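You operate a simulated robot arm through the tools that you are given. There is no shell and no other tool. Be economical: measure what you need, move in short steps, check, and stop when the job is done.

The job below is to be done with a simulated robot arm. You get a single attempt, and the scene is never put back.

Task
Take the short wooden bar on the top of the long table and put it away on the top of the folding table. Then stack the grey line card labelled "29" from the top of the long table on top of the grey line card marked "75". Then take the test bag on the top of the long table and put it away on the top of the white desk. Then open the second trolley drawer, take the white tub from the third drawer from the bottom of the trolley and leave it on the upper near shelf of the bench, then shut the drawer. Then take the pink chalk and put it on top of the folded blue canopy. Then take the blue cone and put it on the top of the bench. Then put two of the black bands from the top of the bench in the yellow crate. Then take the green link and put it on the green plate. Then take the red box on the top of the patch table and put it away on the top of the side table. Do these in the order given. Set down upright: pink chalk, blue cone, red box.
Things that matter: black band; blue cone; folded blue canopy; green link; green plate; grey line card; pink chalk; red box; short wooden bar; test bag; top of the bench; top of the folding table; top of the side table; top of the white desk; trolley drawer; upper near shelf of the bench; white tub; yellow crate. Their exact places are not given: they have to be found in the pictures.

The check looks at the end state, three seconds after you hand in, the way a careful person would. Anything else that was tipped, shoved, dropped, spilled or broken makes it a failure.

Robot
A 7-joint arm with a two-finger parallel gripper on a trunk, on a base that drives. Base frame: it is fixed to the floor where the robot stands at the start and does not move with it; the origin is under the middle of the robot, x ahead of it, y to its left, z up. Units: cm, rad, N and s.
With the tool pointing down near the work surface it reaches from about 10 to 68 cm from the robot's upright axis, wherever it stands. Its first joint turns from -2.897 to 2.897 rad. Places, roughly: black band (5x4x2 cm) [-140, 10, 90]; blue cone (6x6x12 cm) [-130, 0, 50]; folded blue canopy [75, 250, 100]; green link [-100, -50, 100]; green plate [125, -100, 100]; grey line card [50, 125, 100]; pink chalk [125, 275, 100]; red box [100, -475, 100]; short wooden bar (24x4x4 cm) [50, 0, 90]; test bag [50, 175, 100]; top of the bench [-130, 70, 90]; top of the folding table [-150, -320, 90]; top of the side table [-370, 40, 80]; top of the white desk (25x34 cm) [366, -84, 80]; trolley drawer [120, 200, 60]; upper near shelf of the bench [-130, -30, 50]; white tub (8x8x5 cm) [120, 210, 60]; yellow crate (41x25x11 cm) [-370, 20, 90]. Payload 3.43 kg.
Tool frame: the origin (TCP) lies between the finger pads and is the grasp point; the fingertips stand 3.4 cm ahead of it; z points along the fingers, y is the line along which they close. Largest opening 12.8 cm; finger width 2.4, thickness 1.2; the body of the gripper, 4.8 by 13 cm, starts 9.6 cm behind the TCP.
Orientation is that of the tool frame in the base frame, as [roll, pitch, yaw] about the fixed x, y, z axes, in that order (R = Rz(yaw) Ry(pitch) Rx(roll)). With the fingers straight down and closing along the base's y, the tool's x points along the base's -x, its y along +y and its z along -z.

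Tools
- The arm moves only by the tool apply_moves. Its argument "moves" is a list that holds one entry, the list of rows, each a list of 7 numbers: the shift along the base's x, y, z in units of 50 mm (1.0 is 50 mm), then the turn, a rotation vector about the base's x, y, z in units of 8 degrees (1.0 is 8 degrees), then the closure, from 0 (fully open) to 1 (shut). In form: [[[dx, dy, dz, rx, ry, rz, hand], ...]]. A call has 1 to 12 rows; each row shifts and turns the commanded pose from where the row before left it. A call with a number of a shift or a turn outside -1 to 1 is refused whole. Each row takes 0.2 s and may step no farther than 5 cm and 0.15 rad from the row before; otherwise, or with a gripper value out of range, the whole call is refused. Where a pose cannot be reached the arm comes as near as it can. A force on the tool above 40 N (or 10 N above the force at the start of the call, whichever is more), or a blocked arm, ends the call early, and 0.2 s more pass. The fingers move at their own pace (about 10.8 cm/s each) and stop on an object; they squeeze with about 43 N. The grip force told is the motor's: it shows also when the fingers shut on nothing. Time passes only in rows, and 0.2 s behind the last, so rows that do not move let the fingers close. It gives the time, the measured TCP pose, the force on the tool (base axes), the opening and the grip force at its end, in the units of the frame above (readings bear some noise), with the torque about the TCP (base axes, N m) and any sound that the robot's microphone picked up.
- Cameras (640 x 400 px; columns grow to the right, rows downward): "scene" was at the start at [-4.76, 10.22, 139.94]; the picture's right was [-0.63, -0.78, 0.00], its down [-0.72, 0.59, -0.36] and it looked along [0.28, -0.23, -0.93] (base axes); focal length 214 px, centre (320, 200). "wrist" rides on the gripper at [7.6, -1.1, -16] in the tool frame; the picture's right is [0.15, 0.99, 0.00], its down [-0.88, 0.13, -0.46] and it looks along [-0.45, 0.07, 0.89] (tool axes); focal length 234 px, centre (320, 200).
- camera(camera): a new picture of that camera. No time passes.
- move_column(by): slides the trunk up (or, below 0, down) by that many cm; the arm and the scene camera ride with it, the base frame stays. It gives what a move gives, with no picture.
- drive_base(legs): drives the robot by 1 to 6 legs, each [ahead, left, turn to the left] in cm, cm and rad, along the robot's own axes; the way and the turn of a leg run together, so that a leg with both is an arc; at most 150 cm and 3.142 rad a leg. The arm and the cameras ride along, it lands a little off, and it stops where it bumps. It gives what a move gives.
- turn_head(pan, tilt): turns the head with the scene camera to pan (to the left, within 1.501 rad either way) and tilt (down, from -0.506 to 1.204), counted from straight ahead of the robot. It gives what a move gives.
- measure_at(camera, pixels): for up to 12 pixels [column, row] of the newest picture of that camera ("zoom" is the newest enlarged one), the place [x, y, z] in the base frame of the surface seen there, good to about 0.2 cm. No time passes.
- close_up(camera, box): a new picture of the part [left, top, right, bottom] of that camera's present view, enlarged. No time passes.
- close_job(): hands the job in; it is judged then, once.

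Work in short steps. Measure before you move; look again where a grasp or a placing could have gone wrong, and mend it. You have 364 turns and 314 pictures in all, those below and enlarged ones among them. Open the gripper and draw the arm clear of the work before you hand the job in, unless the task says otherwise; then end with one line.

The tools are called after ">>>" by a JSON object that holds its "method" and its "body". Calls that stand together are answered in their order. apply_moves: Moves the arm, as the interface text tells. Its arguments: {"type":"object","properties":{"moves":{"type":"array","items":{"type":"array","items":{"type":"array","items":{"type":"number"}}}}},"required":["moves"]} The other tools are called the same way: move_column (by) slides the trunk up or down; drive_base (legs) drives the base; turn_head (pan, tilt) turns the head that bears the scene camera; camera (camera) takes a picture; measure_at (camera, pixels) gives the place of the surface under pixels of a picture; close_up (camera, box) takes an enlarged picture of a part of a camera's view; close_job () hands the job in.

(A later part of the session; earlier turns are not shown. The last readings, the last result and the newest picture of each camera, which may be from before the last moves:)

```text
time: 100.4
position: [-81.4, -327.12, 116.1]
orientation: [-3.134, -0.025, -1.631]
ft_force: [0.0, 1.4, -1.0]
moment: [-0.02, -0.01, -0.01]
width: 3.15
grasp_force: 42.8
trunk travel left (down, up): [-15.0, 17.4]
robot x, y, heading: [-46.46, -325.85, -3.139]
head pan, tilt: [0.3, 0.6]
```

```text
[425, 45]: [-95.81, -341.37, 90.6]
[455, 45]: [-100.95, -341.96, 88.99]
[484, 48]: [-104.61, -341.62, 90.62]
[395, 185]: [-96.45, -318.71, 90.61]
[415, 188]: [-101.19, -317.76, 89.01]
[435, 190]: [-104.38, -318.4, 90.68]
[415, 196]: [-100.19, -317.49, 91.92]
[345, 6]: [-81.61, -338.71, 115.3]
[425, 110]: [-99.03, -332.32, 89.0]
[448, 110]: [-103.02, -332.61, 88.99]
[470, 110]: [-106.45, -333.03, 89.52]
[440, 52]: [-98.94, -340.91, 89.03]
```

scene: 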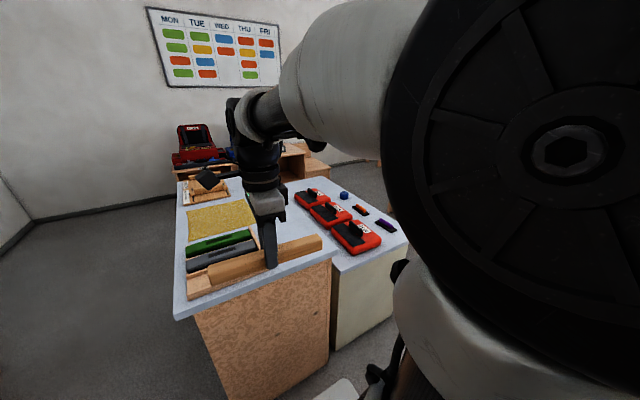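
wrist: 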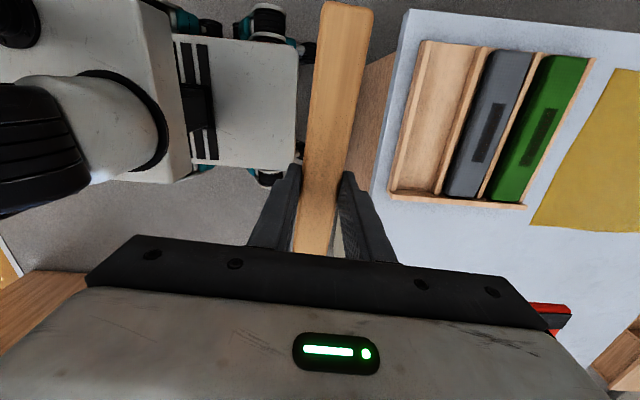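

Slot centre ≈(-100.4,-330.2). I move above it, squaring the bar with a 3° turn.

>>> {"method": "apply_moves", "body": {"moves": [[[-0.95, -0.155, 0, 0, 0, 0.1, 1], [-0.95, -0.155, 0, 0, 0, 0.1, 1], [-0.95, -0.155, 0, 0, 0, 0.1, 1], [-0.95, -0.155, 0, 0, 0, 0.1, 1], [0, 0, -0.8, 0, 0, 0, 1], [0, 0, -0.8, 0, 0, 0, 1], [0, 0, -0.8, 0, 0, 0, 1]]]}}

>>> {"method": "camera", "body": {"camera": "wrist"}}

>>> {"method": "camera", "body": {"camera": "scene"}}

```text
time: 102.0
position: [-100.36, -330.34, 103.92]
orientation: [-3.133, -0.025, -1.575]
ft_force: [0.2, -0.4, -1.9]
moment: [-0.05, 0.03, 0.03]
width: 3.12
grasp_force: 42.6
trunk travel left (down, up): [-15.0, 17.4]
robot x, y, heading: [-46.48, -325.78, -3.139]
head pan, tilt: [0.3, 0.6]
```

```text
286 pictures are left
```

wrist: 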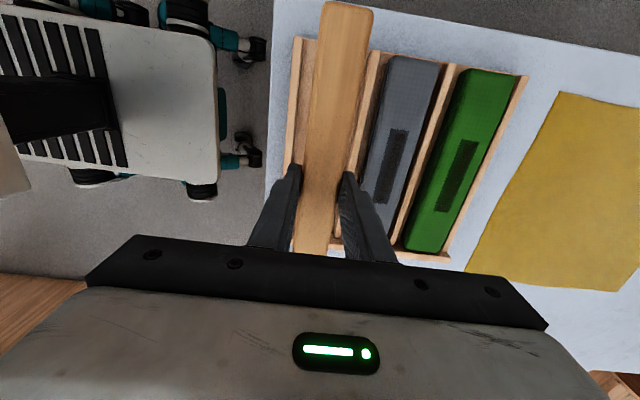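

```text
285 pictures are left
```

scene: 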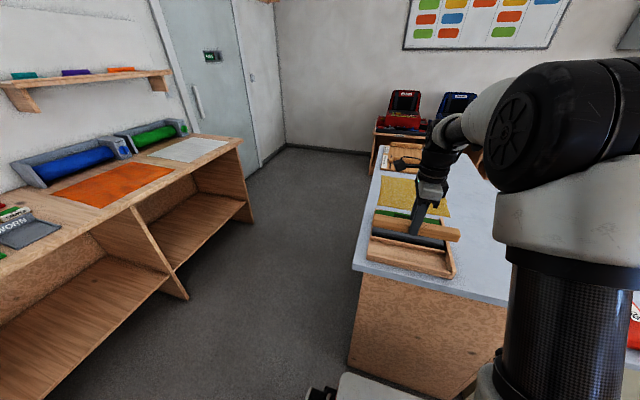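

Bar is above the empty slot and parallel. I lower it to TCP z≈93.1.

>>> {"method": "apply_moves", "body": {"moves": [[[0, 0, -0.6, 0, 0, 0, 1], [0, 0, -0.6, 0, 0, 0, 1], [0, 0, -0.4, 0, 0, 0, 1], [0, 0, -0.3, 0, 0, 0, 1], [0, 0, -0.2, 0, 0, 0, 1], [0, 0, 0, 0, 0, 0, 1]]]}}

>>> {"method": "close_up", "body": {"camera": "scene", "box": [340, 160, 500, 300]}}

```text
time: 103.4
position: [-100.32, -330.22, 93.54]
orientation: [-3.133, -0.021, -1.575]
ft_force: [-0.8, 0.3, -2.3]
moment: [-0.04, 0.02, 0.0]
width: 3.15
grasp_force: 43.1
trunk travel left (down, up): [-15.0, 17.4]
robot x, y, heading: [-46.55, -325.84, -3.143]
head pan, tilt: [0.3, 0.6]
```

```text
2.86 times, centred on (420, 230) of scene
```

zoom: 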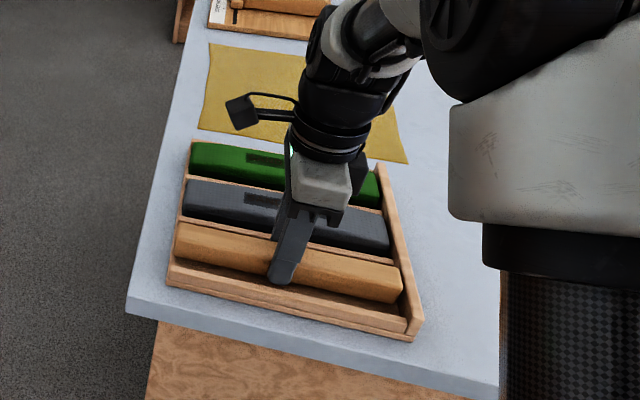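

It is inside the slot, a few mm above the floor. I lower till contact, then open slightly and rise.

>>> {"method": "apply_moves", "body": {"moves": [[[0, 0, -0.06, 0, 0, 0, 1], [0, 0, -0.06, 0, 0, 0, 1], [0, 0, 0, 0, 0, 0, 0.67], [0, 0, 0, 0, 0, 0, 0.67], [0, 0, 0.3, 0, 0, 0, 0.67], [0, 0, 0.5, 0, 0, 0, 0.67], [0, 0, 0.8, 0, 0, 0, 0.67], [0, 0, 0.9, 0, 0, 0, 0.67], [0.6, 0, 0.6, 0, 0, 0, 0.4], [0.9, 0, 0.3, 0, 0, 0, 0.2], [0.9, 0, 0, 0, 0, 0, 0], [0.9, 0, 0, 0, 0, 0, 0]]]}}

>>> {"method": "camera", "body": {"camera": "wrist"}}

```text
time: 106.0
position: [-83.84, -330.28, 110.26]
orientation: [-3.133, -0.025, -1.574]
ft_force: [-0.5, -0.5, -1.2]
moment: [-0.03, 0.0, 0.02]
width: 12.82
grasp_force: 0.1
trunk travel left (down, up): [-15.0, 17.4]
robot x, y, heading: [-46.35, -325.82, -3.136]
head pan, tilt: [0.3, 0.6]
```

```text
283 pictures are left
```

wrist: 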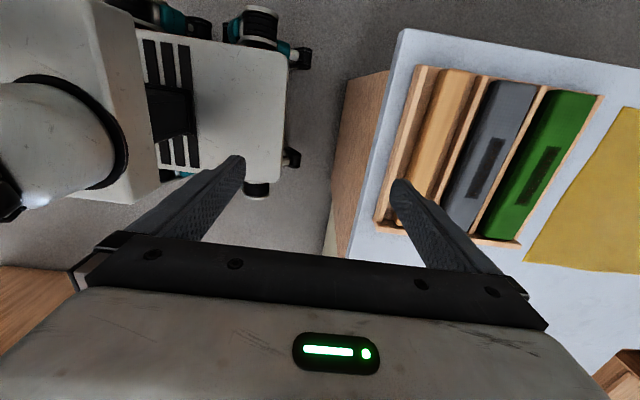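

The bar sits properly in its slot. Next the grey line cards near (50,125): I back off, turn round and drive along the long table.

>>> {"method": "drive_base", "body": {"legs": [[-8, 0, 0], [0, 0, -1.57], [0, 0, -1.57], [0, 150, 0], [0, 150, 0], [0, 140, 0]]}}

>>> {"method": "turn_head", "body": {"pan": 0.1, "tilt": 0.6}}

>>> {"method": "camera", "body": {"camera": "scene"}}

```text
time: 156.5
position: [-1.33, 119.5, 110.22]
orientation: [-3.134, -0.025, 1.567]
ft_force: [-0.5, -0.4, 0.0]
moment: [0.0, 0.0, -0.03]
width: 12.8
grasp_force: 0.1
trunk travel left (down, up): [-15.0, 17.4]
robot x, y, heading: [-38.65, 115.23, 0.008]
head pan, tilt: [0.3, 0.6]
```

```text
time: 157.2
position: [-1.32, 119.45, 110.1]
orientation: [-3.133, -0.025, 1.571]
ft_force: [0.6, 0.2, 0.1]
moment: [0.03, 0.02, 0.0]
width: 12.8
grasp_force: 0.0
trunk travel left (down, up): [-15.0, 17.4]
robot x, y, heading: [-38.8, 115.15, 0.001]
head pan, tilt: [0.099, 0.6]
```

```text
282 pictures are left
```

scene: 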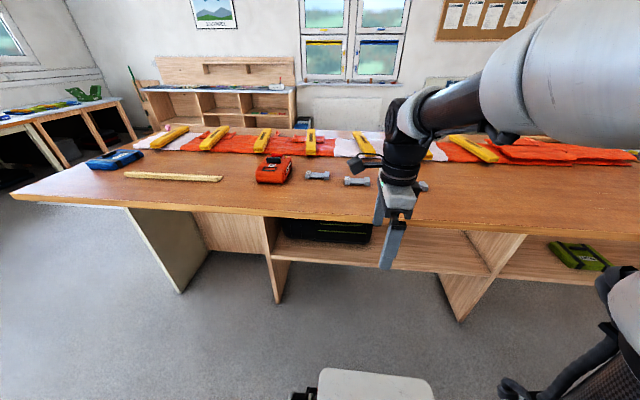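

The grey cards are at about (317,176), (357,181) and (418,185). I look closer.

>>> {"method": "close_up", "body": {"camera": "scene", "box": [230, 130, 450, 230]}}

>>> {"method": "measure_at", "body": {"camera": "scene", "pixels": [[317, 175], [357, 181], [420, 186], [272, 172], [330, 218], [115, 160], [175, 177]]}}

```text
2.91 times, centred on (340, 180) of scene
```

zoom: 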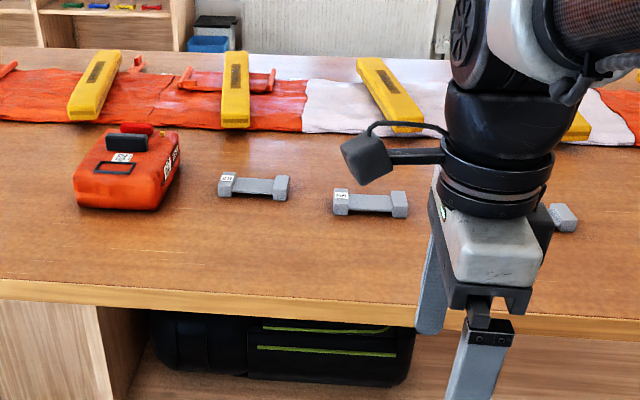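

```text
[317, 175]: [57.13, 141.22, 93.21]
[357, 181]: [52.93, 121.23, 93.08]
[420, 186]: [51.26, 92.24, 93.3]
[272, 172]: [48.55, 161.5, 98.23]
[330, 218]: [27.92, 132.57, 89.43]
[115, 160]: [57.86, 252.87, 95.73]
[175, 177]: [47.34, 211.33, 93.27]
```

Cards at about (56,140), (52,120), (50,94). I drive 36 cm nearer and look down with the wrist camera to read the labels.

>>> {"method": "drive_base", "body": {"legs": [[36, 0, 0]]}}

>>> {"method": "camera", "body": {"camera": "wrist"}}

>>> {"method": "turn_head", "body": {"pan": 0.1, "tilt": 0.9}}

>>> {"method": "camera", "body": {"camera": "scene"}}

```text
time: 159.5
position: [34.23, 120.06, 110.3]
orientation: [-3.132, -0.025, 1.576]
ft_force: [0.3, -0.2, -0.6]
moment: [0.01, -0.01, 0.01]
width: 12.81
grasp_force: 0.1
trunk travel left (down, up): [-15.0, 17.4]
robot x, y, heading: [-3.24, 115.28, 0.012]
head pan, tilt: [0.099, 0.6]
```

```text
280 pictures are left
```

wrist: 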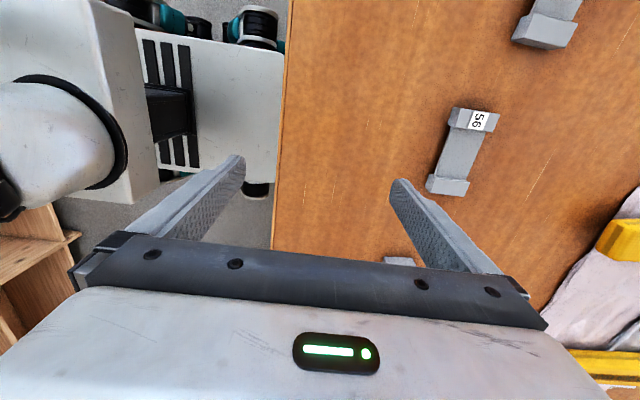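

```text
time: 160.3
position: [34.27, 120.07, 110.16]
orientation: [-3.133, -0.024, 1.576]
ft_force: [-0.6, 0.3, 0.1]
moment: [0.01, -0.01, -0.01]
width: 12.81
grasp_force: 0.1
trunk travel left (down, up): [-15.0, 17.4]
robot x, y, heading: [-3.3, 115.55, 0.008]
head pan, tilt: [0.099, 0.901]
```

```text
279 pictures are left
```

scene: 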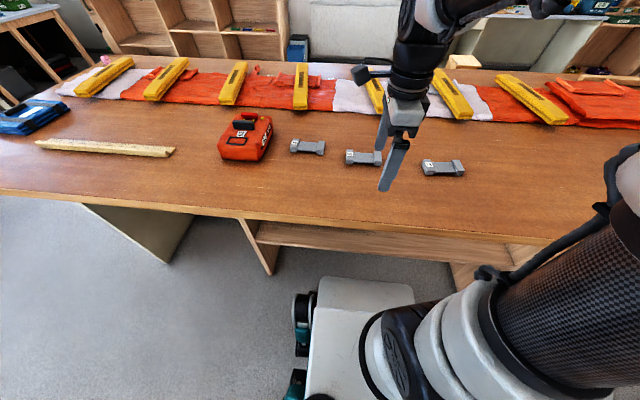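

Middle card reads "56". I enlarge the others.

>>> {"method": "close_up", "body": {"camera": "scene", "box": [280, 125, 360, 175]}}

>>> {"method": "close_up", "body": {"camera": "scene", "box": [410, 140, 490, 190]}}

>>> {"method": "close_up", "body": {"camera": "scene", "box": [330, 130, 410, 180]}}

```text
8.00 times, centred on (320, 150) of scene
```

zoom: 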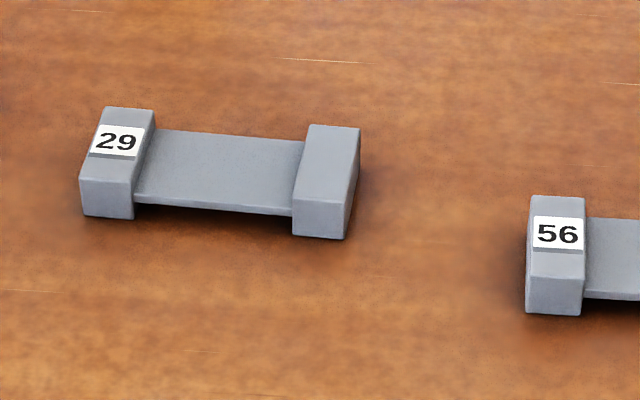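

```text
8.00 times, centred on (450, 165) of scene
```

zoom: 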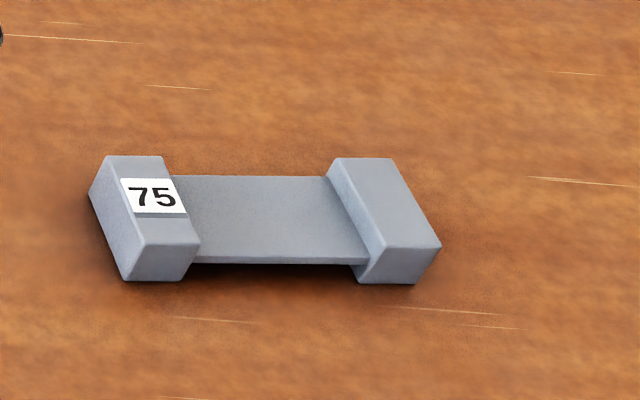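

```text
8.00 times, centred on (370, 155) of scene
```

zoom: 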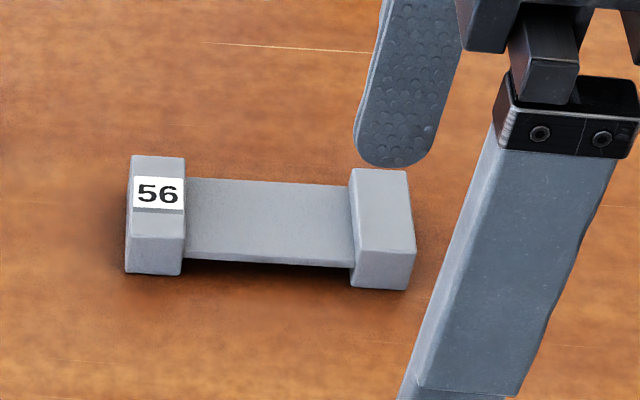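

Left card is "29", right one is "75". I move the hand above card 29.

>>> {"method": "apply_moves", "body": {"moves": [[[0.7, 0.6, 0.1, 0, 0, 0, 0], [0.7, 0.6, 0.1, 0, 0, 0, 0], [0.7, 0.6, 0, 0, 0, 0, 0], [0.7, 0.6, 0, 0, 0, 0, 0], [0.7, 0.6, 0, 0, 0, 0, 0], [0.5, 0.6, 0, 0, 0, 0, 0]]]}}

>>> {"method": "camera", "body": {"camera": "wrist"}}

```text
time: 161.7
position: [54.18, 137.97, 111.3]
orientation: [-3.132, -0.024, 1.577]
ft_force: [-0.1, -0.3, -0.6]
moment: [0.05, -0.02, 0.0]
width: 12.81
grasp_force: 0.1
trunk travel left (down, up): [-15.0, 17.4]
robot x, y, heading: [-3.2, 115.45, 0.012]
head pan, tilt: [0.099, 0.901]
```

```text
275 pictures are left
```

wrist: 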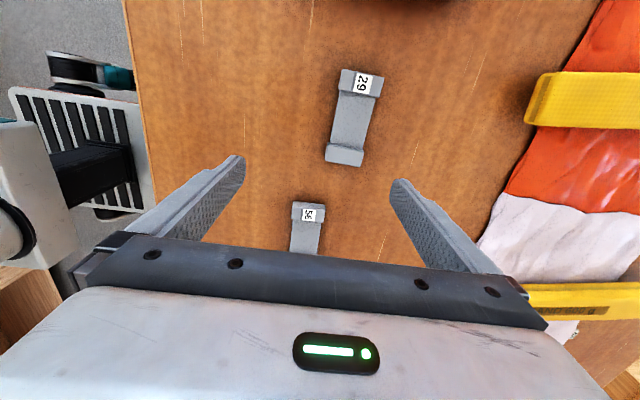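

>>> {"method": "close_up", "body": {"camera": "wrist", "box": [290, 50, 410, 180]}}

```text
3.08 times, centred on (350, 115) of wrist
```

zoom: 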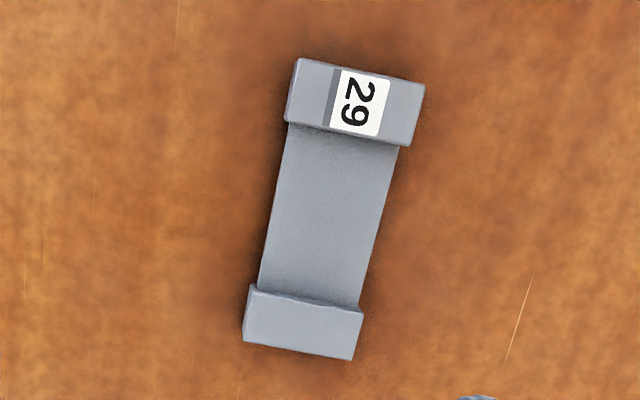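

>>> {"method": "measure_at", "body": {"camera": "zoom", "pixels": [[304, 66], [418, 90], [292, 116], [405, 138], [254, 293], [360, 312], [246, 335], [348, 355], [320, 215], [355, 80], [300, 325], [200, 200]]}}

```text
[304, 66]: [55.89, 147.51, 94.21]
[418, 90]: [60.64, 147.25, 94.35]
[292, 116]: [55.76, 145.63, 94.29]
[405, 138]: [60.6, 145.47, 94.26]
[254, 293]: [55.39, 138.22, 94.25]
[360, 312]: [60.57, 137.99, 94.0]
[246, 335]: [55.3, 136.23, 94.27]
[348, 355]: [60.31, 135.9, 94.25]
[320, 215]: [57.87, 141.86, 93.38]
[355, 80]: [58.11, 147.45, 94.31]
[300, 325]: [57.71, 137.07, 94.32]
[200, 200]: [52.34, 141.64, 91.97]
```

Card 29 centre (57.95,141.8), lying ~87°. It's near the limit of reach, so I shift the base 3 ahead and 12 left.

>>> {"method": "drive_base", "body": {"legs": [[3, 12, 0]]}}

```text
time: 163.6
position: [57.1, 150.03, 111.3]
orientation: [-3.133, -0.024, 1.575]
ft_force: [0.4, 0.5, 1.0]
moment: [-0.02, 0.0, -0.01]
width: 12.81
grasp_force: 0.1
trunk travel left (down, up): [-15.0, 17.4]
robot x, y, heading: [-0.17, 127.51, 0.007]
head pan, tilt: [0.099, 0.901]
```

I move over the card, square up, descend and grip across its middle.

>>> {"method": "apply_moves", "body": {"moves": [[[0.085, -0.82, 0, -0.085, -0.03, -0.2, 0], [0.085, -0.82, 0, -0.085, -0.03, -0.22, 0], [0, 0, -0.8, 0, 0, 0, 0], [0, 0, -0.8, 0, 0, 0, 0], [0, 0, -0.8, 0, 0, 0, 0], [0, 0, -0.4, 0, 0, 0, 0.3]]]}}

>>> {"method": "camera", "body": {"camera": "wrist"}}

```text
time: 164.9
position: [57.8, 141.77, 97.14]
orientation: [-3.141, 0.001, 1.517]
ft_force: [1.0, 0.5, -0.4]
moment: [-0.01, 0.03, -0.04]
width: 8.97
grasp_force: 0.0
trunk travel left (down, up): [-15.0, 17.4]
robot x, y, heading: [-0.62, 127.4, 0.009]
head pan, tilt: [0.099, 0.901]
```

```text
273 pictures are left
```

wrist: 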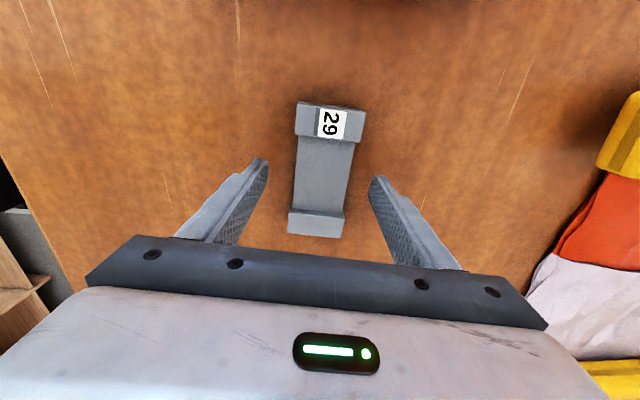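

Aligned. Descend to 95.8 and close.

>>> {"method": "apply_moves", "body": {"moves": [[[0, 0, -0.27, 0, 0, 0, 0.3], [0, 0, 0, 0, 0, 0, 0.6], [0, 0, 0, 0, 0, 0, 1], [0, 0, 0, 0, 0, 0, 1], [0, 0, 0, 0, 0, 0, 1]]]}}

>>> {"method": "apply_moves", "body": {"moves": [[[0, 0, 0.6, 0, 0, 0, 1], [0, 0, 0.8, 0, 0, 0, 1], [0, 0, 0.8, 0, 0, 0, 1], [-0.3, -0.9, 0.2, 0, 0, 0, 1], [-0.3, -0.9, 0, 0, 0, 0, 1], [-0.3, -0.9, 0, 0, 0, 0, 1], [-0.3, -0.9, 0, 0, 0, 0, 1], [-0.2, -0.9, 0, 0, 0, 0, 1], [-0.2, -0.9, 0, 0, 0, 0, 1], [0, -0.9, 0, 0, 0, 0, 1]]]}}

>>> {"method": "camera", "body": {"camera": "wrist"}}

```text
time: 166.2
position: [57.85, 141.68, 96.0]
orientation: [3.141, -0.001, 1.516]
ft_force: [-0.5, 0.3, 0.1]
moment: [-0.04, 0.0, -0.01]
width: 4.77
grasp_force: 43.0
trunk travel left (down, up): [-15.0, 17.4]
robot x, y, heading: [-0.28, 127.64, 0.011]
head pan, tilt: [0.099, 0.901]
```

```text
time: 168.3
position: [49.9, 110.18, 107.94]
orientation: [3.141, 0.0, 1.516]
ft_force: [-0.2, 0.2, -1.1]
moment: [-0.02, 0.03, 0.02]
width: 4.78
grasp_force: 42.9
trunk travel left (down, up): [-15.0, 17.4]
robot x, y, heading: [-0.38, 127.61, 0.007]
head pan, tilt: [0.099, 0.901]
```

```text
272 pictures are left
```

wrist: 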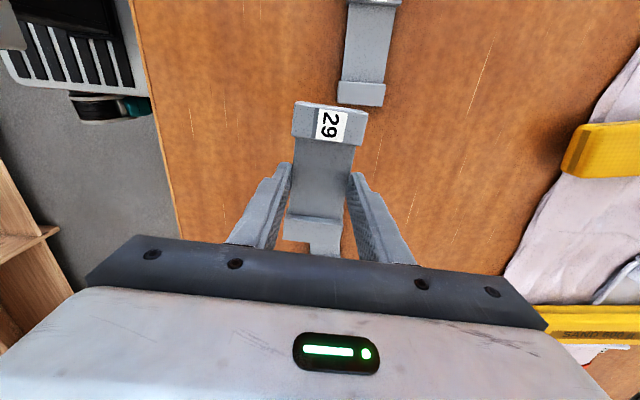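

Held. I measure card 75 with the scene camera.

>>> {"method": "turn_head", "body": {"pan": -0.3, "tilt": 0.8}}

>>> {"method": "camera", "body": {"camera": "scene"}}

```text
time: 169.2
position: [49.85, 110.31, 107.91]
orientation: [-3.142, 0.0, 1.518]
ft_force: [-0.2, 0.5, -0.2]
moment: [0.0, -0.01, 0.02]
width: 4.8
grasp_force: 42.8
trunk travel left (down, up): [-15.0, 17.4]
robot x, y, heading: [-0.54, 127.84, 0.013]
head pan, tilt: [-0.3, 0.799]
```

```text
271 pictures are left
```

scene: 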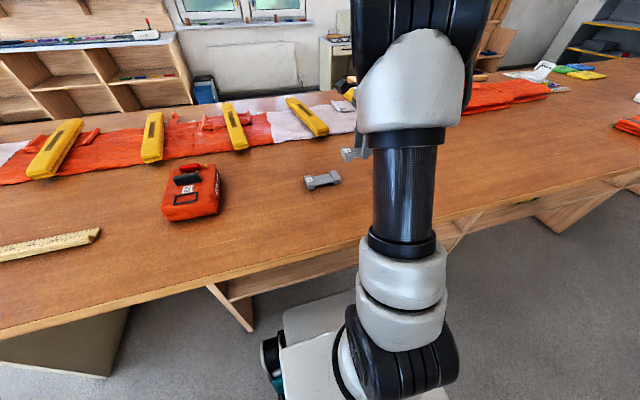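

The arm hides card 75. I drive 25 cm right, so the wrist camera sees it ahead of the hand.

>>> {"method": "drive_base", "body": {"legs": [[0, -26, 0]]}}

>>> {"method": "camera", "body": {"camera": "wrist"}}

```text
time: 172.3
position: [50.16, 84.36, 107.97]
orientation: [3.14, 0.0, 1.517]
ft_force: [0.4, 0.1, -0.8]
moment: [0.03, 0.02, 0.0]
width: 4.78
grasp_force: 42.9
trunk travel left (down, up): [-15.0, 17.4]
robot x, y, heading: [-0.09, 101.73, 0.015]
head pan, tilt: [-0.3, 0.799]
```

```text
270 pictures are left
```

wrist: 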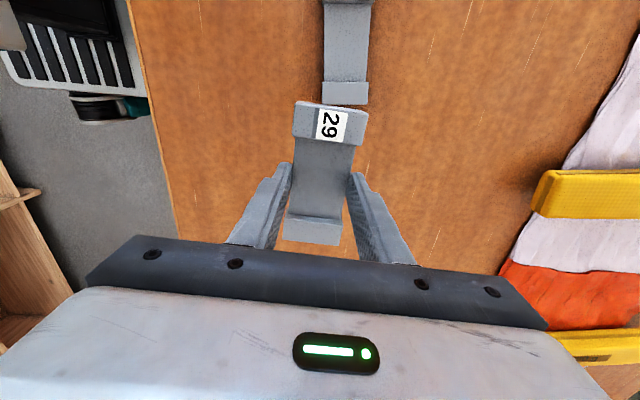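

Card 75 is at the top edge (347,50). I raise the hand to see all of it.

>>> {"method": "apply_moves", "body": {"moves": [[[0, -0.5, 0.9, 0, 0, 0, 1], [0, -0.5, 0.9, 0, 0, 0, 1]]]}}

>>> {"method": "close_up", "body": {"camera": "wrist", "box": [270, 0, 430, 160]}}

```text
refused: row 1 steps farther than a row can; nothing moved
```

```text
2.50 times, centred on (350, 80) of wrist
```

zoom: 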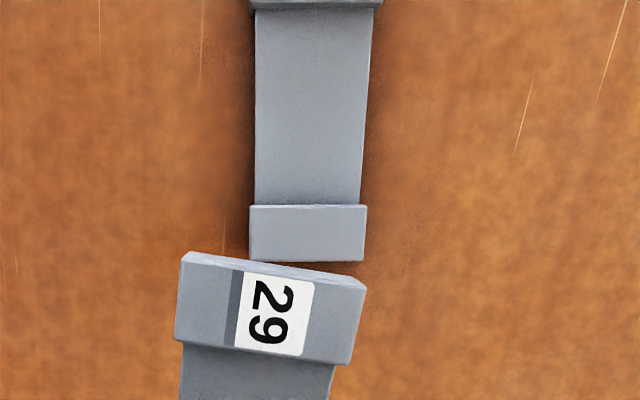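

>>> {"method": "apply_moves", "body": {"moves": [[[0, -0.3, 0.8, 0, 0, 0, 1], [0, -0.3, 0.8, 0, 0, 0, 1], [0, 0, 0, 0, 0, 0, 1]]]}}

>>> {"method": "close_up", "body": {"camera": "wrist", "box": [270, 0, 430, 160]}}

```text
time: 173.1
position: [50.09, 81.1, 115.99]
orientation: [-3.141, 0.001, 1.518]
ft_force: [-0.2, -0.2, 0.5]
moment: [0.01, 0.01, 0.01]
width: 4.81
grasp_force: 42.8
trunk travel left (down, up): [-15.0, 17.4]
robot x, y, heading: [-0.03, 101.63, 0.009]
head pan, tilt: [-0.3, 0.799]
```

```text
2.50 times, centred on (350, 80) of wrist
```

zoom: 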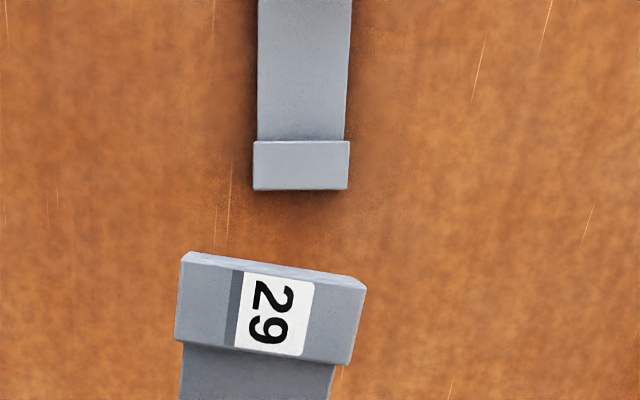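

I shift 7 cm to +y to bring it into view.

>>> {"method": "apply_moves", "body": {"moves": [[[0, 0.7, 0.4, 0, 0, 0, 1], [0, 0.7, 0.4, 0, 0, 0, 1], [0, 0, 0, 0, 0, 0, 1]]]}}

>>> {"method": "close_up", "body": {"camera": "wrist", "box": [270, 0, 430, 160]}}

```text
time: 173.9
position: [50.33, 88.32, 119.94]
orientation: [3.14, 0.0, 1.515]
ft_force: [-0.4, 0.1, -0.5]
moment: [0.01, 0.01, 0.0]
width: 4.79
grasp_force: 43.0
trunk travel left (down, up): [-15.0, 17.4]
robot x, y, heading: [-0.24, 101.54, 0.012]
head pan, tilt: [-0.3, 0.799]
```

```text
2.50 times, centred on (350, 80) of wrist
```

zoom: 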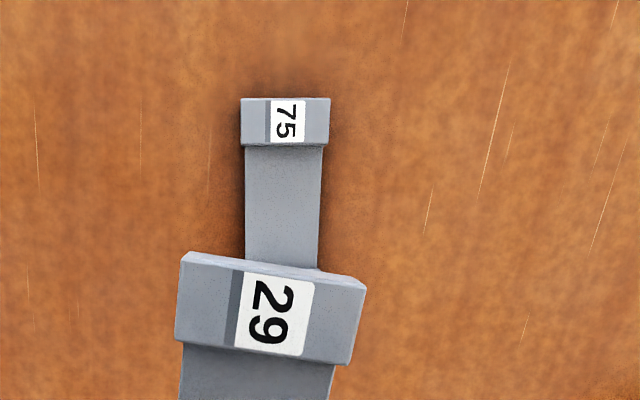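

>>> {"method": "measure_at", "body": {"camera": "zoom", "pixels": [[243, 101], [328, 101], [243, 141], [325, 143], [248, 180], [321, 180], [247, 235], [317, 235], [285, 200], [185, 258], [360, 280], [345, 358]]}}

```text
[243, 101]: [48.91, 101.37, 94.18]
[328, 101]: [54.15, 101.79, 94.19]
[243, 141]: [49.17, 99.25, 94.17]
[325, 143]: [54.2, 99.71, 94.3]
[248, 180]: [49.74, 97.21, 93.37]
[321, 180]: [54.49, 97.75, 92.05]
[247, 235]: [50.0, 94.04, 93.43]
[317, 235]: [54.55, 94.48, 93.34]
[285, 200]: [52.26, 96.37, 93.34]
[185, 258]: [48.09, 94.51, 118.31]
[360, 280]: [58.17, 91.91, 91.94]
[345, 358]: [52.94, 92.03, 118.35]
```

Card 75: centre (51.97,95.87), axis 94.6°, block tops 94.25. I turn 7.7°, centre over it and descend to just above.

>>> {"method": "apply_moves", "body": {"moves": [[[0.162, 0.75, 0, 0, 0, 0.48, 1], [0.162, 0.75, 0, 0, 0, 0.48, 1], [0, 0, -0.9, 0, 0, 0, 1], [0, 0, -0.9, 0, 0, 0, 1], [0, 0, -0.9, 0, 0, 0, 1], [0, 0, -0.9, 0, 0, 0, 1], [0, 0, -0.4, 0, 0, 0, 1], [0, 0, 0, 0, 0, 0, 1]]]}}

>>> {"method": "camera", "body": {"camera": "wrist"}}

>>> {"method": "turn_head", "body": {"pan": 0.1, "tilt": 0.8}}

>>> {"method": "camera", "body": {"camera": "scene"}}

```text
time: 175.7
position: [51.87, 95.89, 99.88]
orientation: [3.141, 0.0, 1.649]
ft_force: [0.6, 1.0, -0.1]
moment: [-0.02, -0.02, -0.01]
width: 4.79
grasp_force: 42.7
trunk travel left (down, up): [-15.0, 17.4]
robot x, y, heading: [0.23, 101.99, 0.017]
head pan, tilt: [-0.3, 0.799]
```

```text
266 pictures are left
```

wrist: 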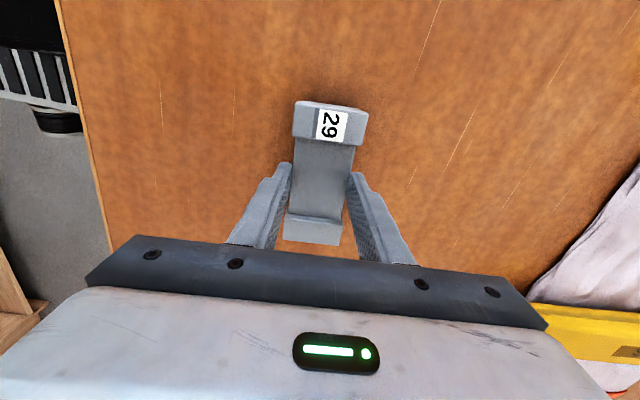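

```text
time: 176.6
position: [51.71, 95.96, 99.97]
orientation: [3.14, 0.0, 1.648]
ft_force: [0.2, -0.3, -0.2]
moment: [-0.02, 0.01, -0.01]
width: 4.79
grasp_force: 43.0
trunk travel left (down, up): [-15.0, 17.4]
robot x, y, heading: [-0.38, 101.65, 0.014]
head pan, tilt: [0.099, 0.799]
```

```text
265 pictures are left
```

scene: 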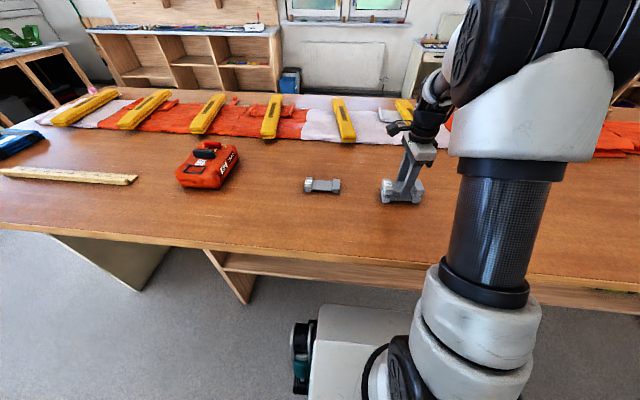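

>>> {"method": "close_up", "body": {"camera": "scene", "box": [360, 130, 460, 220]}}

```text
4.44 times, centred on (410, 175) of scene
```

zoom: 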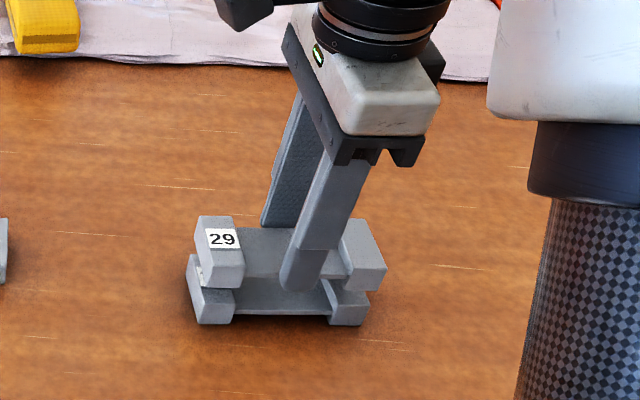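

Well aligned above card 75, ~1.5 cm gap. I lower to contact, release and rise.

>>> {"method": "apply_moves", "body": {"moves": [[[0, 0, -0.2, 0, 0, 0, 1], [0, 0, -0.1, 0, 0, 0, 1], [0, 0, -0.04, 0, 0, 0, 1], [0, 0, 0, 0, 0, 0, 1]]]}}

>>> {"method": "close_up", "body": {"camera": "scene", "box": [360, 130, 460, 220]}}

```text
time: 177.6
position: [51.72, 95.85, 98.27]
orientation: [3.141, 0.0, 1.649]
ft_force: [0.2, 0.4, -0.3]
moment: [0.01, 0.02, 0.0]
width: 4.81
grasp_force: 43.3
trunk travel left (down, up): [-15.0, 17.4]
robot x, y, heading: [-0.36, 101.81, 0.011]
head pan, tilt: [0.099, 0.799]
```

```text
4.44 times, centred on (410, 175) of scene
```

zoom: 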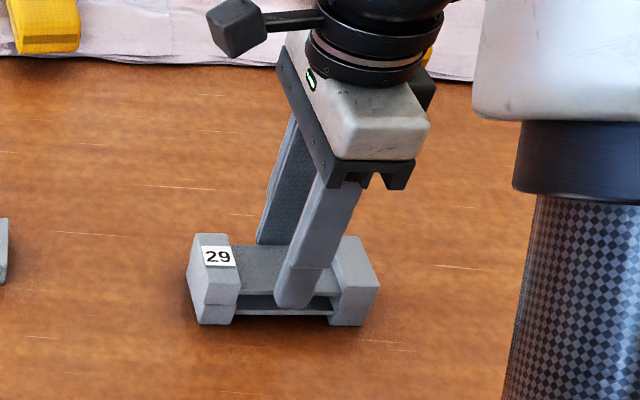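

Stacked neatly. Release and rise.

>>> {"method": "apply_moves", "body": {"moves": [[[0, 0, 0, 0, 0, 0, 0.5], [0, 0, 0, 0, 0, 0, 0.3], [0, 0, 0.4, 0, 0, 0, 0.2], [0, 0, 0.8, 0, 0, 0, 0], [0, 0, 0.9, 0, 0, 0, 0], [-0.7, 0, 0.6, 0, 0, 0, 0], [-0.7, 0, 0, 0, 0, 0, 0]]]}}

>>> {"method": "turn_head", "body": {"pan": 0.4, "tilt": 0.6}}

>>> {"method": "camera", "body": {"camera": "scene"}}

```text
time: 179.2
position: [44.85, 95.83, 111.74]
orientation: [-3.141, 0.0, 1.65]
ft_force: [-0.6, 0.0, 0.2]
moment: [-0.02, 0.0, -0.01]
width: 12.82
grasp_force: 0.0
trunk travel left (down, up): [-15.0, 17.4]
robot x, y, heading: [0.24, 101.73, 0.008]
head pan, tilt: [0.099, 0.799]
```

```text
time: 180.0
position: [44.97, 95.86, 111.65]
orientation: [3.14, 0.0, 1.649]
ft_force: [-0.2, -0.5, -0.6]
moment: [-0.02, 0.0, 0.0]
width: 12.79
grasp_force: 0.0
trunk travel left (down, up): [-15.0, 17.4]
robot x, y, heading: [-0.23, 101.43, 0.008]
head pan, tilt: [0.4, 0.6]
```

```text
262 pictures are left
```

scene: 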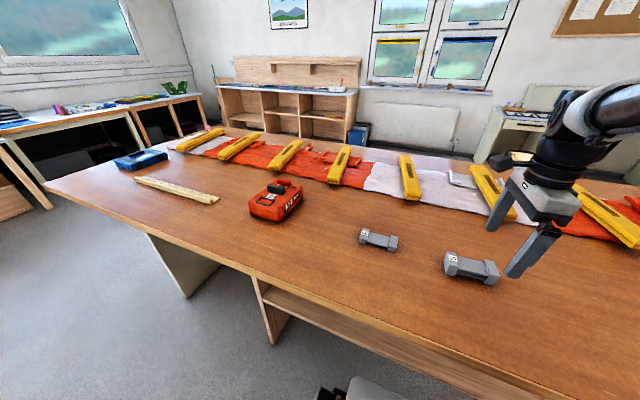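

Stack stands. The test bag near (50,165) is the red one at (275,198); I check its label and drive 50 cm left.

>>> {"method": "close_up", "body": {"camera": "scene", "box": [225, 160, 325, 230]}}

>>> {"method": "drive_base", "body": {"legs": [[0, 50, 0]]}}

>>> {"method": "camera", "body": {"camera": "wrist"}}

>>> {"method": "turn_head", "body": {"pan": 0.1, "tilt": 0.8}}

>>> {"method": "camera", "body": {"camera": "scene"}}

```text
5.71 times, centred on (275, 195) of scene
```

zoom: 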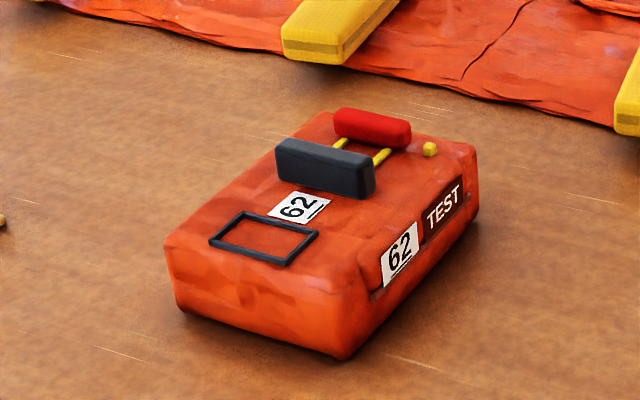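

```text
time: 185.4
position: [44.44, 146.46, 111.64]
orientation: [3.141, 0.0, 1.649]
ft_force: [0.8, -0.7, -0.6]
moment: [0.03, 0.03, 0.03]
width: 12.79
grasp_force: 0.1
trunk travel left (down, up): [-15.0, 17.4]
robot x, y, heading: [-0.42, 152.19, 0.003]
head pan, tilt: [0.4, 0.6]
```

```text
260 pictures are left
```

wrist: 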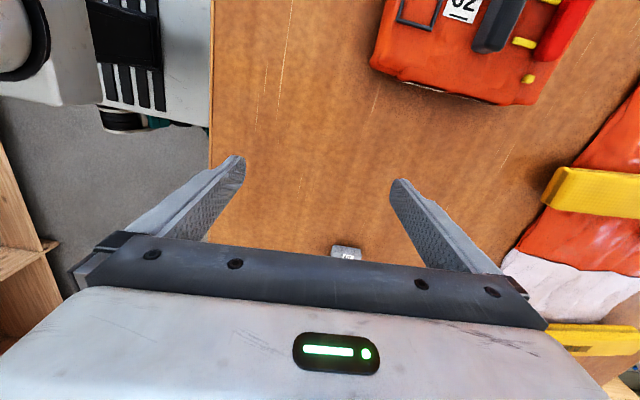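

```text
time: 186.2
position: [44.4, 146.53, 111.62]
orientation: [-3.141, 0.001, 1.648]
ft_force: [0.0, 0.7, 0.7]
moment: [-0.01, 0.0, 0.0]
width: 12.78
grasp_force: 0.1
trunk travel left (down, up): [-15.0, 17.4]
robot x, y, heading: [-0.8, 152.39, 0.008]
head pan, tilt: [0.099, 0.799]
```

```text
259 pictures are left
```

scene: 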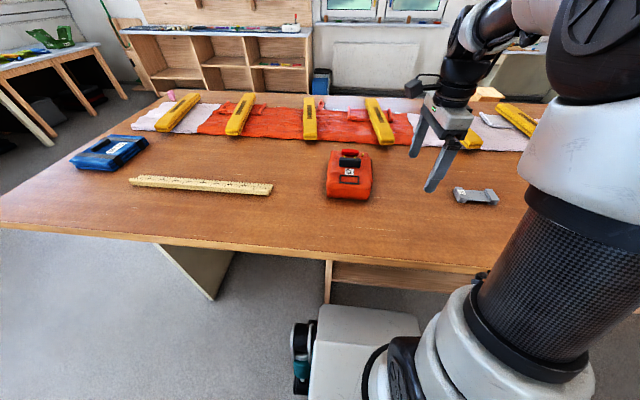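

The bag labelled TEST 62 has a grey handle bar on top. I measure it closely.

>>> {"method": "close_up", "body": {"camera": "scene", "box": [310, 135, 390, 210]}}

```text
5.33 times, centred on (350, 172) of scene
```

zoom: 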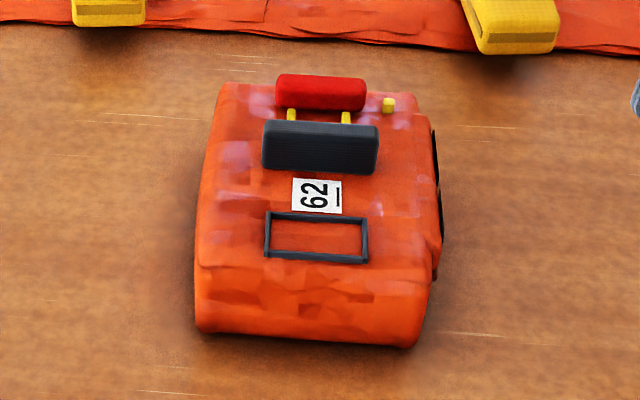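

>>> {"method": "measure_at", "body": {"camera": "zoom", "pixels": [[265, 122], [376, 128], [266, 135], [374, 140], [263, 165], [373, 170], [228, 95], [425, 100], [200, 265], [425, 285], [320, 90], [318, 112]]}}

```text
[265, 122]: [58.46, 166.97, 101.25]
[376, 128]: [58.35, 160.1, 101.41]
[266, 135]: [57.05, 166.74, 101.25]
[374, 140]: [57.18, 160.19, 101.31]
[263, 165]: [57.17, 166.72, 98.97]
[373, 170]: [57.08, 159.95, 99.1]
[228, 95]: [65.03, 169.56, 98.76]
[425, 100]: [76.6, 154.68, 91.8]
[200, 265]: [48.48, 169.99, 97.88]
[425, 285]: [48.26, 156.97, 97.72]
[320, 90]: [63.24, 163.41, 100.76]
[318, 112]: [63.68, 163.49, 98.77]
```

Handle: x 57.0–58.5, y 160–167, z 99–101.4. I go above it with the fingers half open.

>>> {"method": "apply_moves", "body": {"moves": [[[0.535, 0.676, 0.1, 0, 0, -0.14, 0.2], [0.535, 0.676, 0.1, 0, 0, -0.14, 0.4], [0.535, 0.676, 0, 0, 0, -0.14, 0.6], [0.535, 0.676, 0, 0, 0, -0.14, 0.66], [0.535, 0.676, 0, 0, 0, -0.12, 0.66], [0, 0, -0.5, 0, 0, 0, 0.66]]]}}

>>> {"method": "camera", "body": {"camera": "wrist"}}

```text
time: 187.6
position: [58.01, 163.67, 110.15]
orientation: [3.14, -0.001, 1.553]
ft_force: [-0.2, 0.2, 0.1]
moment: [-0.01, 0.01, -0.03]
width: 4.35
grasp_force: 0.0
trunk travel left (down, up): [-15.0, 17.4]
robot x, y, heading: [-0.29, 152.5, 0.007]
head pan, tilt: [0.099, 0.799]
```

```text
257 pictures are left
```

wrist: 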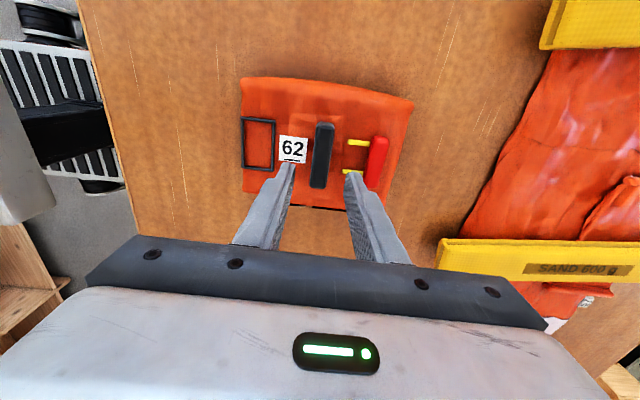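

>>> {"method": "measure_at", "body": {"camera": "wrist", "pixels": [[325, 124], [316, 185], [316, 155], [329, 155], [370, 180], [380, 140], [300, 180]]}}

```text
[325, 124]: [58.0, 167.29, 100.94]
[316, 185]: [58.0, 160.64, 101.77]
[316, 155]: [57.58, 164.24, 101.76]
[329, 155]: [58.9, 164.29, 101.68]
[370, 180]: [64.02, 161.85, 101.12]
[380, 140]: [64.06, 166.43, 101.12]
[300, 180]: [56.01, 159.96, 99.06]
```

TCP is centred over the handle. Descend to z≈102.6 and close.

>>> {"method": "apply_moves", "body": {"moves": [[[0, 0, -0.6, 0, 0, 0, 0.66], [0, 0, -0.6, 0, 0, 0, 0.66], [0, 0, -0.3, 0, 0, 0, 0.66], [0, 0, 0, 0, 0, 0, 1], [0, 0, 0, 0, 0, 0, 1], [0, 0, 0, 0, 0, 0, 1]]]}}

>>> {"method": "close_up", "body": {"camera": "scene", "box": [310, 100, 430, 210]}}

```text
time: 189.0
position: [57.87, 163.37, 102.34]
orientation: [-3.141, 0.0, 1.555]
ft_force: [2.6, -0.5, -0.5]
moment: [-0.13, -0.07, 0.44]
width: 1.95
grasp_force: 42.6
trunk travel left (down, up): [-15.0, 17.4]
robot x, y, heading: [-0.81, 152.49, 0.009]
head pan, tilt: [0.099, 0.799]
```

```text
3.64 times, centred on (370, 155) of scene
```

zoom: 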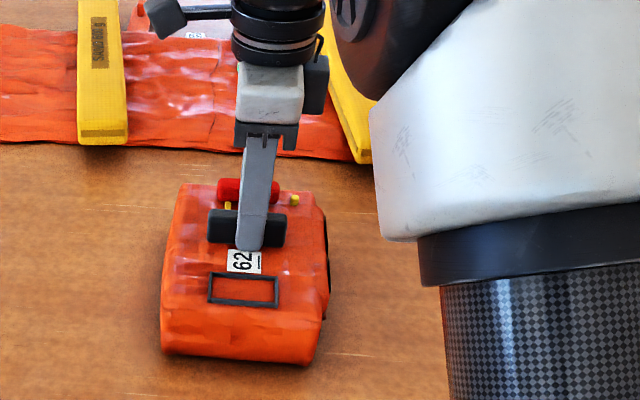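

Gripped (1.95 cm). Lift and draw in.

>>> {"method": "apply_moves", "body": {"moves": [[[0, 0, 0.3, 0, 0, 0, 1], [0, 0, 0.5, 0, 0, 0, 1], [0, 0, 0.7, 0, 0, 0, 1], [0, 0, 0.8, 0, 0, 0, 1], [-0.3, 0, 0.8, 0, 0, 0, 1], [-0.5, 0, 0.7, 0, 0, 0, 1], [-0.7, -0.2, 0.4, 0, 0, 0, 1], [-0.7, -0.3, 0, 0, 0, 0, 1], [-0.7, -0.3, 0, 0, 0, 0, 1]]]}}

>>> {"method": "turn_head", "body": {"pan": -0.6, "tilt": 0.3}}

>>> {"method": "camera", "body": {"camera": "scene"}}

```text
time: 191.0
position: [43.1, 159.49, 123.53]
orientation: [-3.141, 0.0, 1.553]
ft_force: [0.7, 0.7, -10.8]
moment: [-0.01, 0.01, -0.02]
width: 1.99
grasp_force: 42.3
trunk travel left (down, up): [-15.0, 17.4]
robot x, y, heading: [-0.79, 152.43, 0.004]
head pan, tilt: [0.099, 0.799]
```

```text
time: 192.0
position: [43.13, 159.45, 123.56]
orientation: [3.141, 0.001, 1.552]
ft_force: [0.5, -0.5, -10.3]
moment: [0.0, 0.05, -0.02]
width: 1.97
grasp_force: 42.8
trunk travel left (down, up): [-15.0, 17.4]
robot x, y, heading: [-0.3, 152.17, 0.002]
head pan, tilt: [-0.6, 0.3]
```

```text
255 pictures are left
```

scene: 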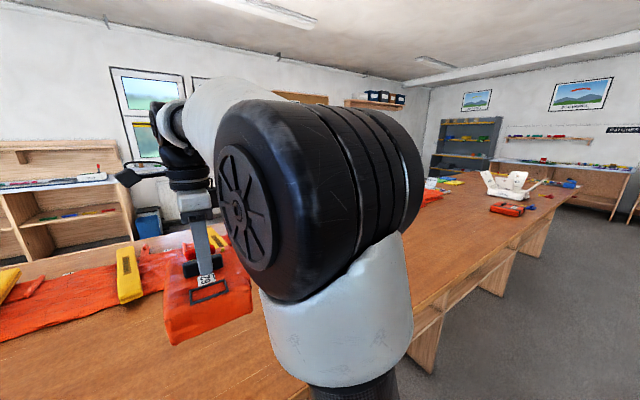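

Held, about 1 kg. The white desk is across the long table by the window; I go round the right-hand end: back off and drive right to y≈-275.

>>> {"method": "drive_base", "body": {"legs": [[-35, 0, 0], [0, -150, 0], [0, -150, 0], [0, -135, 0]]}}

>>> {"method": "turn_head", "body": {"pan": 0.9, "tilt": 0.35}}

>>> {"method": "camera", "body": {"camera": "scene"}}

>>> {"method": "turn_head", "body": {"pan": 0.0, "tilt": 0.35}}

>>> {"method": "camera", "body": {"camera": "scene"}}

```text
time: 235.4
position: [8.73, -277.02, 123.5]
orientation: [-3.14, 0.001, 1.531]
ft_force: [-0.5, 0.9, -11.1]
moment: [-0.05, 0.02, -0.03]
width: 1.95
grasp_force: 42.7
trunk travel left (down, up): [-15.0, 17.4]
robot x, y, heading: [-34.96, -282.85, -0.016]
head pan, tilt: [-0.6, 0.3]
```

```text
time: 237.0
position: [8.92, -277.07, 123.57]
orientation: [-3.14, 0.001, 1.53]
ft_force: [-0.4, 0.4, -11.4]
moment: [-0.03, 0.02, -0.01]
width: 1.96
grasp_force: 42.8
trunk travel left (down, up): [-15.0, 17.4]
robot x, y, heading: [-35.38, -282.94, -0.018]
head pan, tilt: [0.901, 0.351]
```

```text
254 pictures are left
```

scene: 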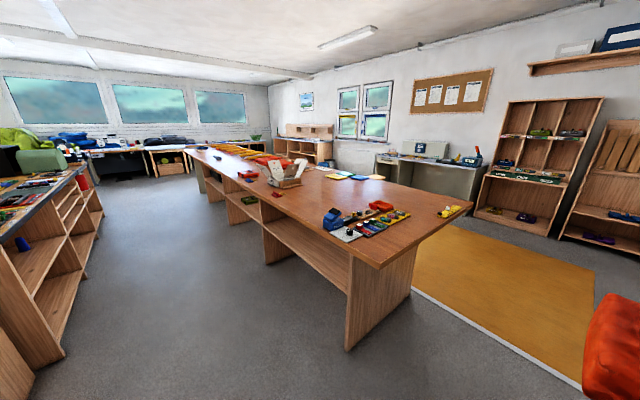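

```text
time: 238.2
position: [8.83, -277.14, 123.53]
orientation: [-3.141, 0.0, 1.53]
ft_force: [-0.4, -0.4, -10.8]
moment: [-0.03, 0.05, -0.02]
width: 1.98
grasp_force: 43.8
trunk travel left (down, up): [-15.0, 17.4]
robot x, y, heading: [-34.88, -283.01, -0.02]
head pan, tilt: [0.0, 0.351]
```

```text
253 pictures are left
```

scene: 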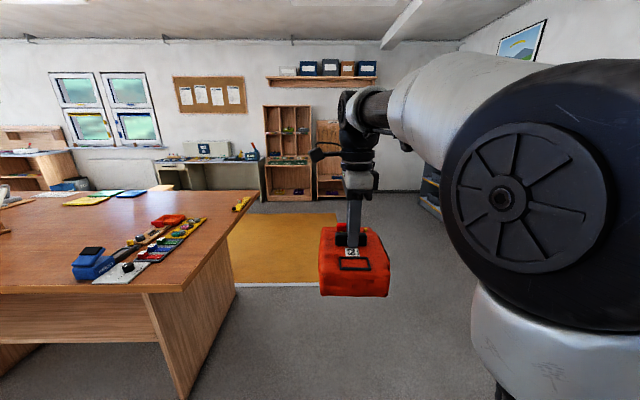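

>>> {"method": "measure_at", "body": {"camera": "scene", "pixels": [[240, 195], [185, 290], [185, 395], [235, 285], [320, 285], [335, 213], [240, 220], [200, 163], [165, 170], [262, 168], [285, 195], [300, 282]]}}

>>> {"method": "close_up", "body": {"camera": "scene", "box": [130, 120, 350, 300]}}

```text
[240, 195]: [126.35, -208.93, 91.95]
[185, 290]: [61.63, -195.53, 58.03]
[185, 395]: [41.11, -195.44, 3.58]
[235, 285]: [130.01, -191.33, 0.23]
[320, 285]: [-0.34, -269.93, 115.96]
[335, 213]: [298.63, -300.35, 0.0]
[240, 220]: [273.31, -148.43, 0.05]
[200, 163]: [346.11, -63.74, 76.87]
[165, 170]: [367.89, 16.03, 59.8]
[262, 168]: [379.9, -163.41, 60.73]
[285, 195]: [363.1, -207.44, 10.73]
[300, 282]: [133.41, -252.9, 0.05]
```

```text
2.22 times, centred on (240, 210) of scene
```

zoom: 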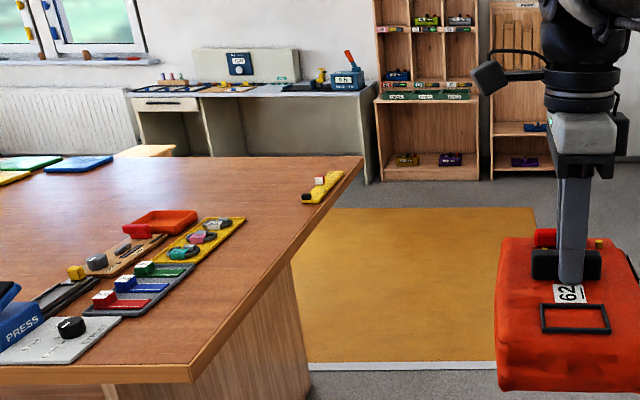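

The way is clear: I drive round the table end to about (245,-110) and look at the desk.

>>> {"method": "drive_base", "body": {"legs": [[0, 0, 0.02], [150, 0, 0], [130, 0, 0], [0, 150, 0], [0, 25, 0]]}}

>>> {"method": "turn_head", "body": {"pan": 0.3, "tilt": 0.5}}

>>> {"method": "camera", "body": {"camera": "scene"}}

```text
time: 268.7
position: [281.04, -95.14, 123.5]
orientation: [3.141, 0.002, 1.585]
ft_force: [1.4, 0.5, -10.5]
moment: [-0.01, 0.05, -0.01]
width: 1.95
grasp_force: 43.1
trunk travel left (down, up): [-15.0, 17.4]
robot x, y, heading: [237.28, -103.33, 0.038]
head pan, tilt: [0.0, 0.351]
```

```text
time: 269.5
position: [281.16, -95.05, 123.6]
orientation: [-3.139, 0.001, 1.585]
ft_force: [-0.1, 0.6, -10.2]
moment: [-0.03, 0.03, 0.01]
width: 1.96
grasp_force: 43.5
trunk travel left (down, up): [-15.0, 17.4]
robot x, y, heading: [237.7, -103.54, 0.044]
head pan, tilt: [0.3, 0.499]
```

```text
251 pictures are left
```

scene: 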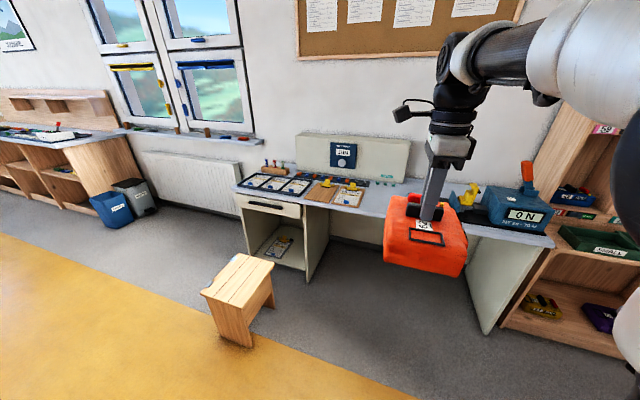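

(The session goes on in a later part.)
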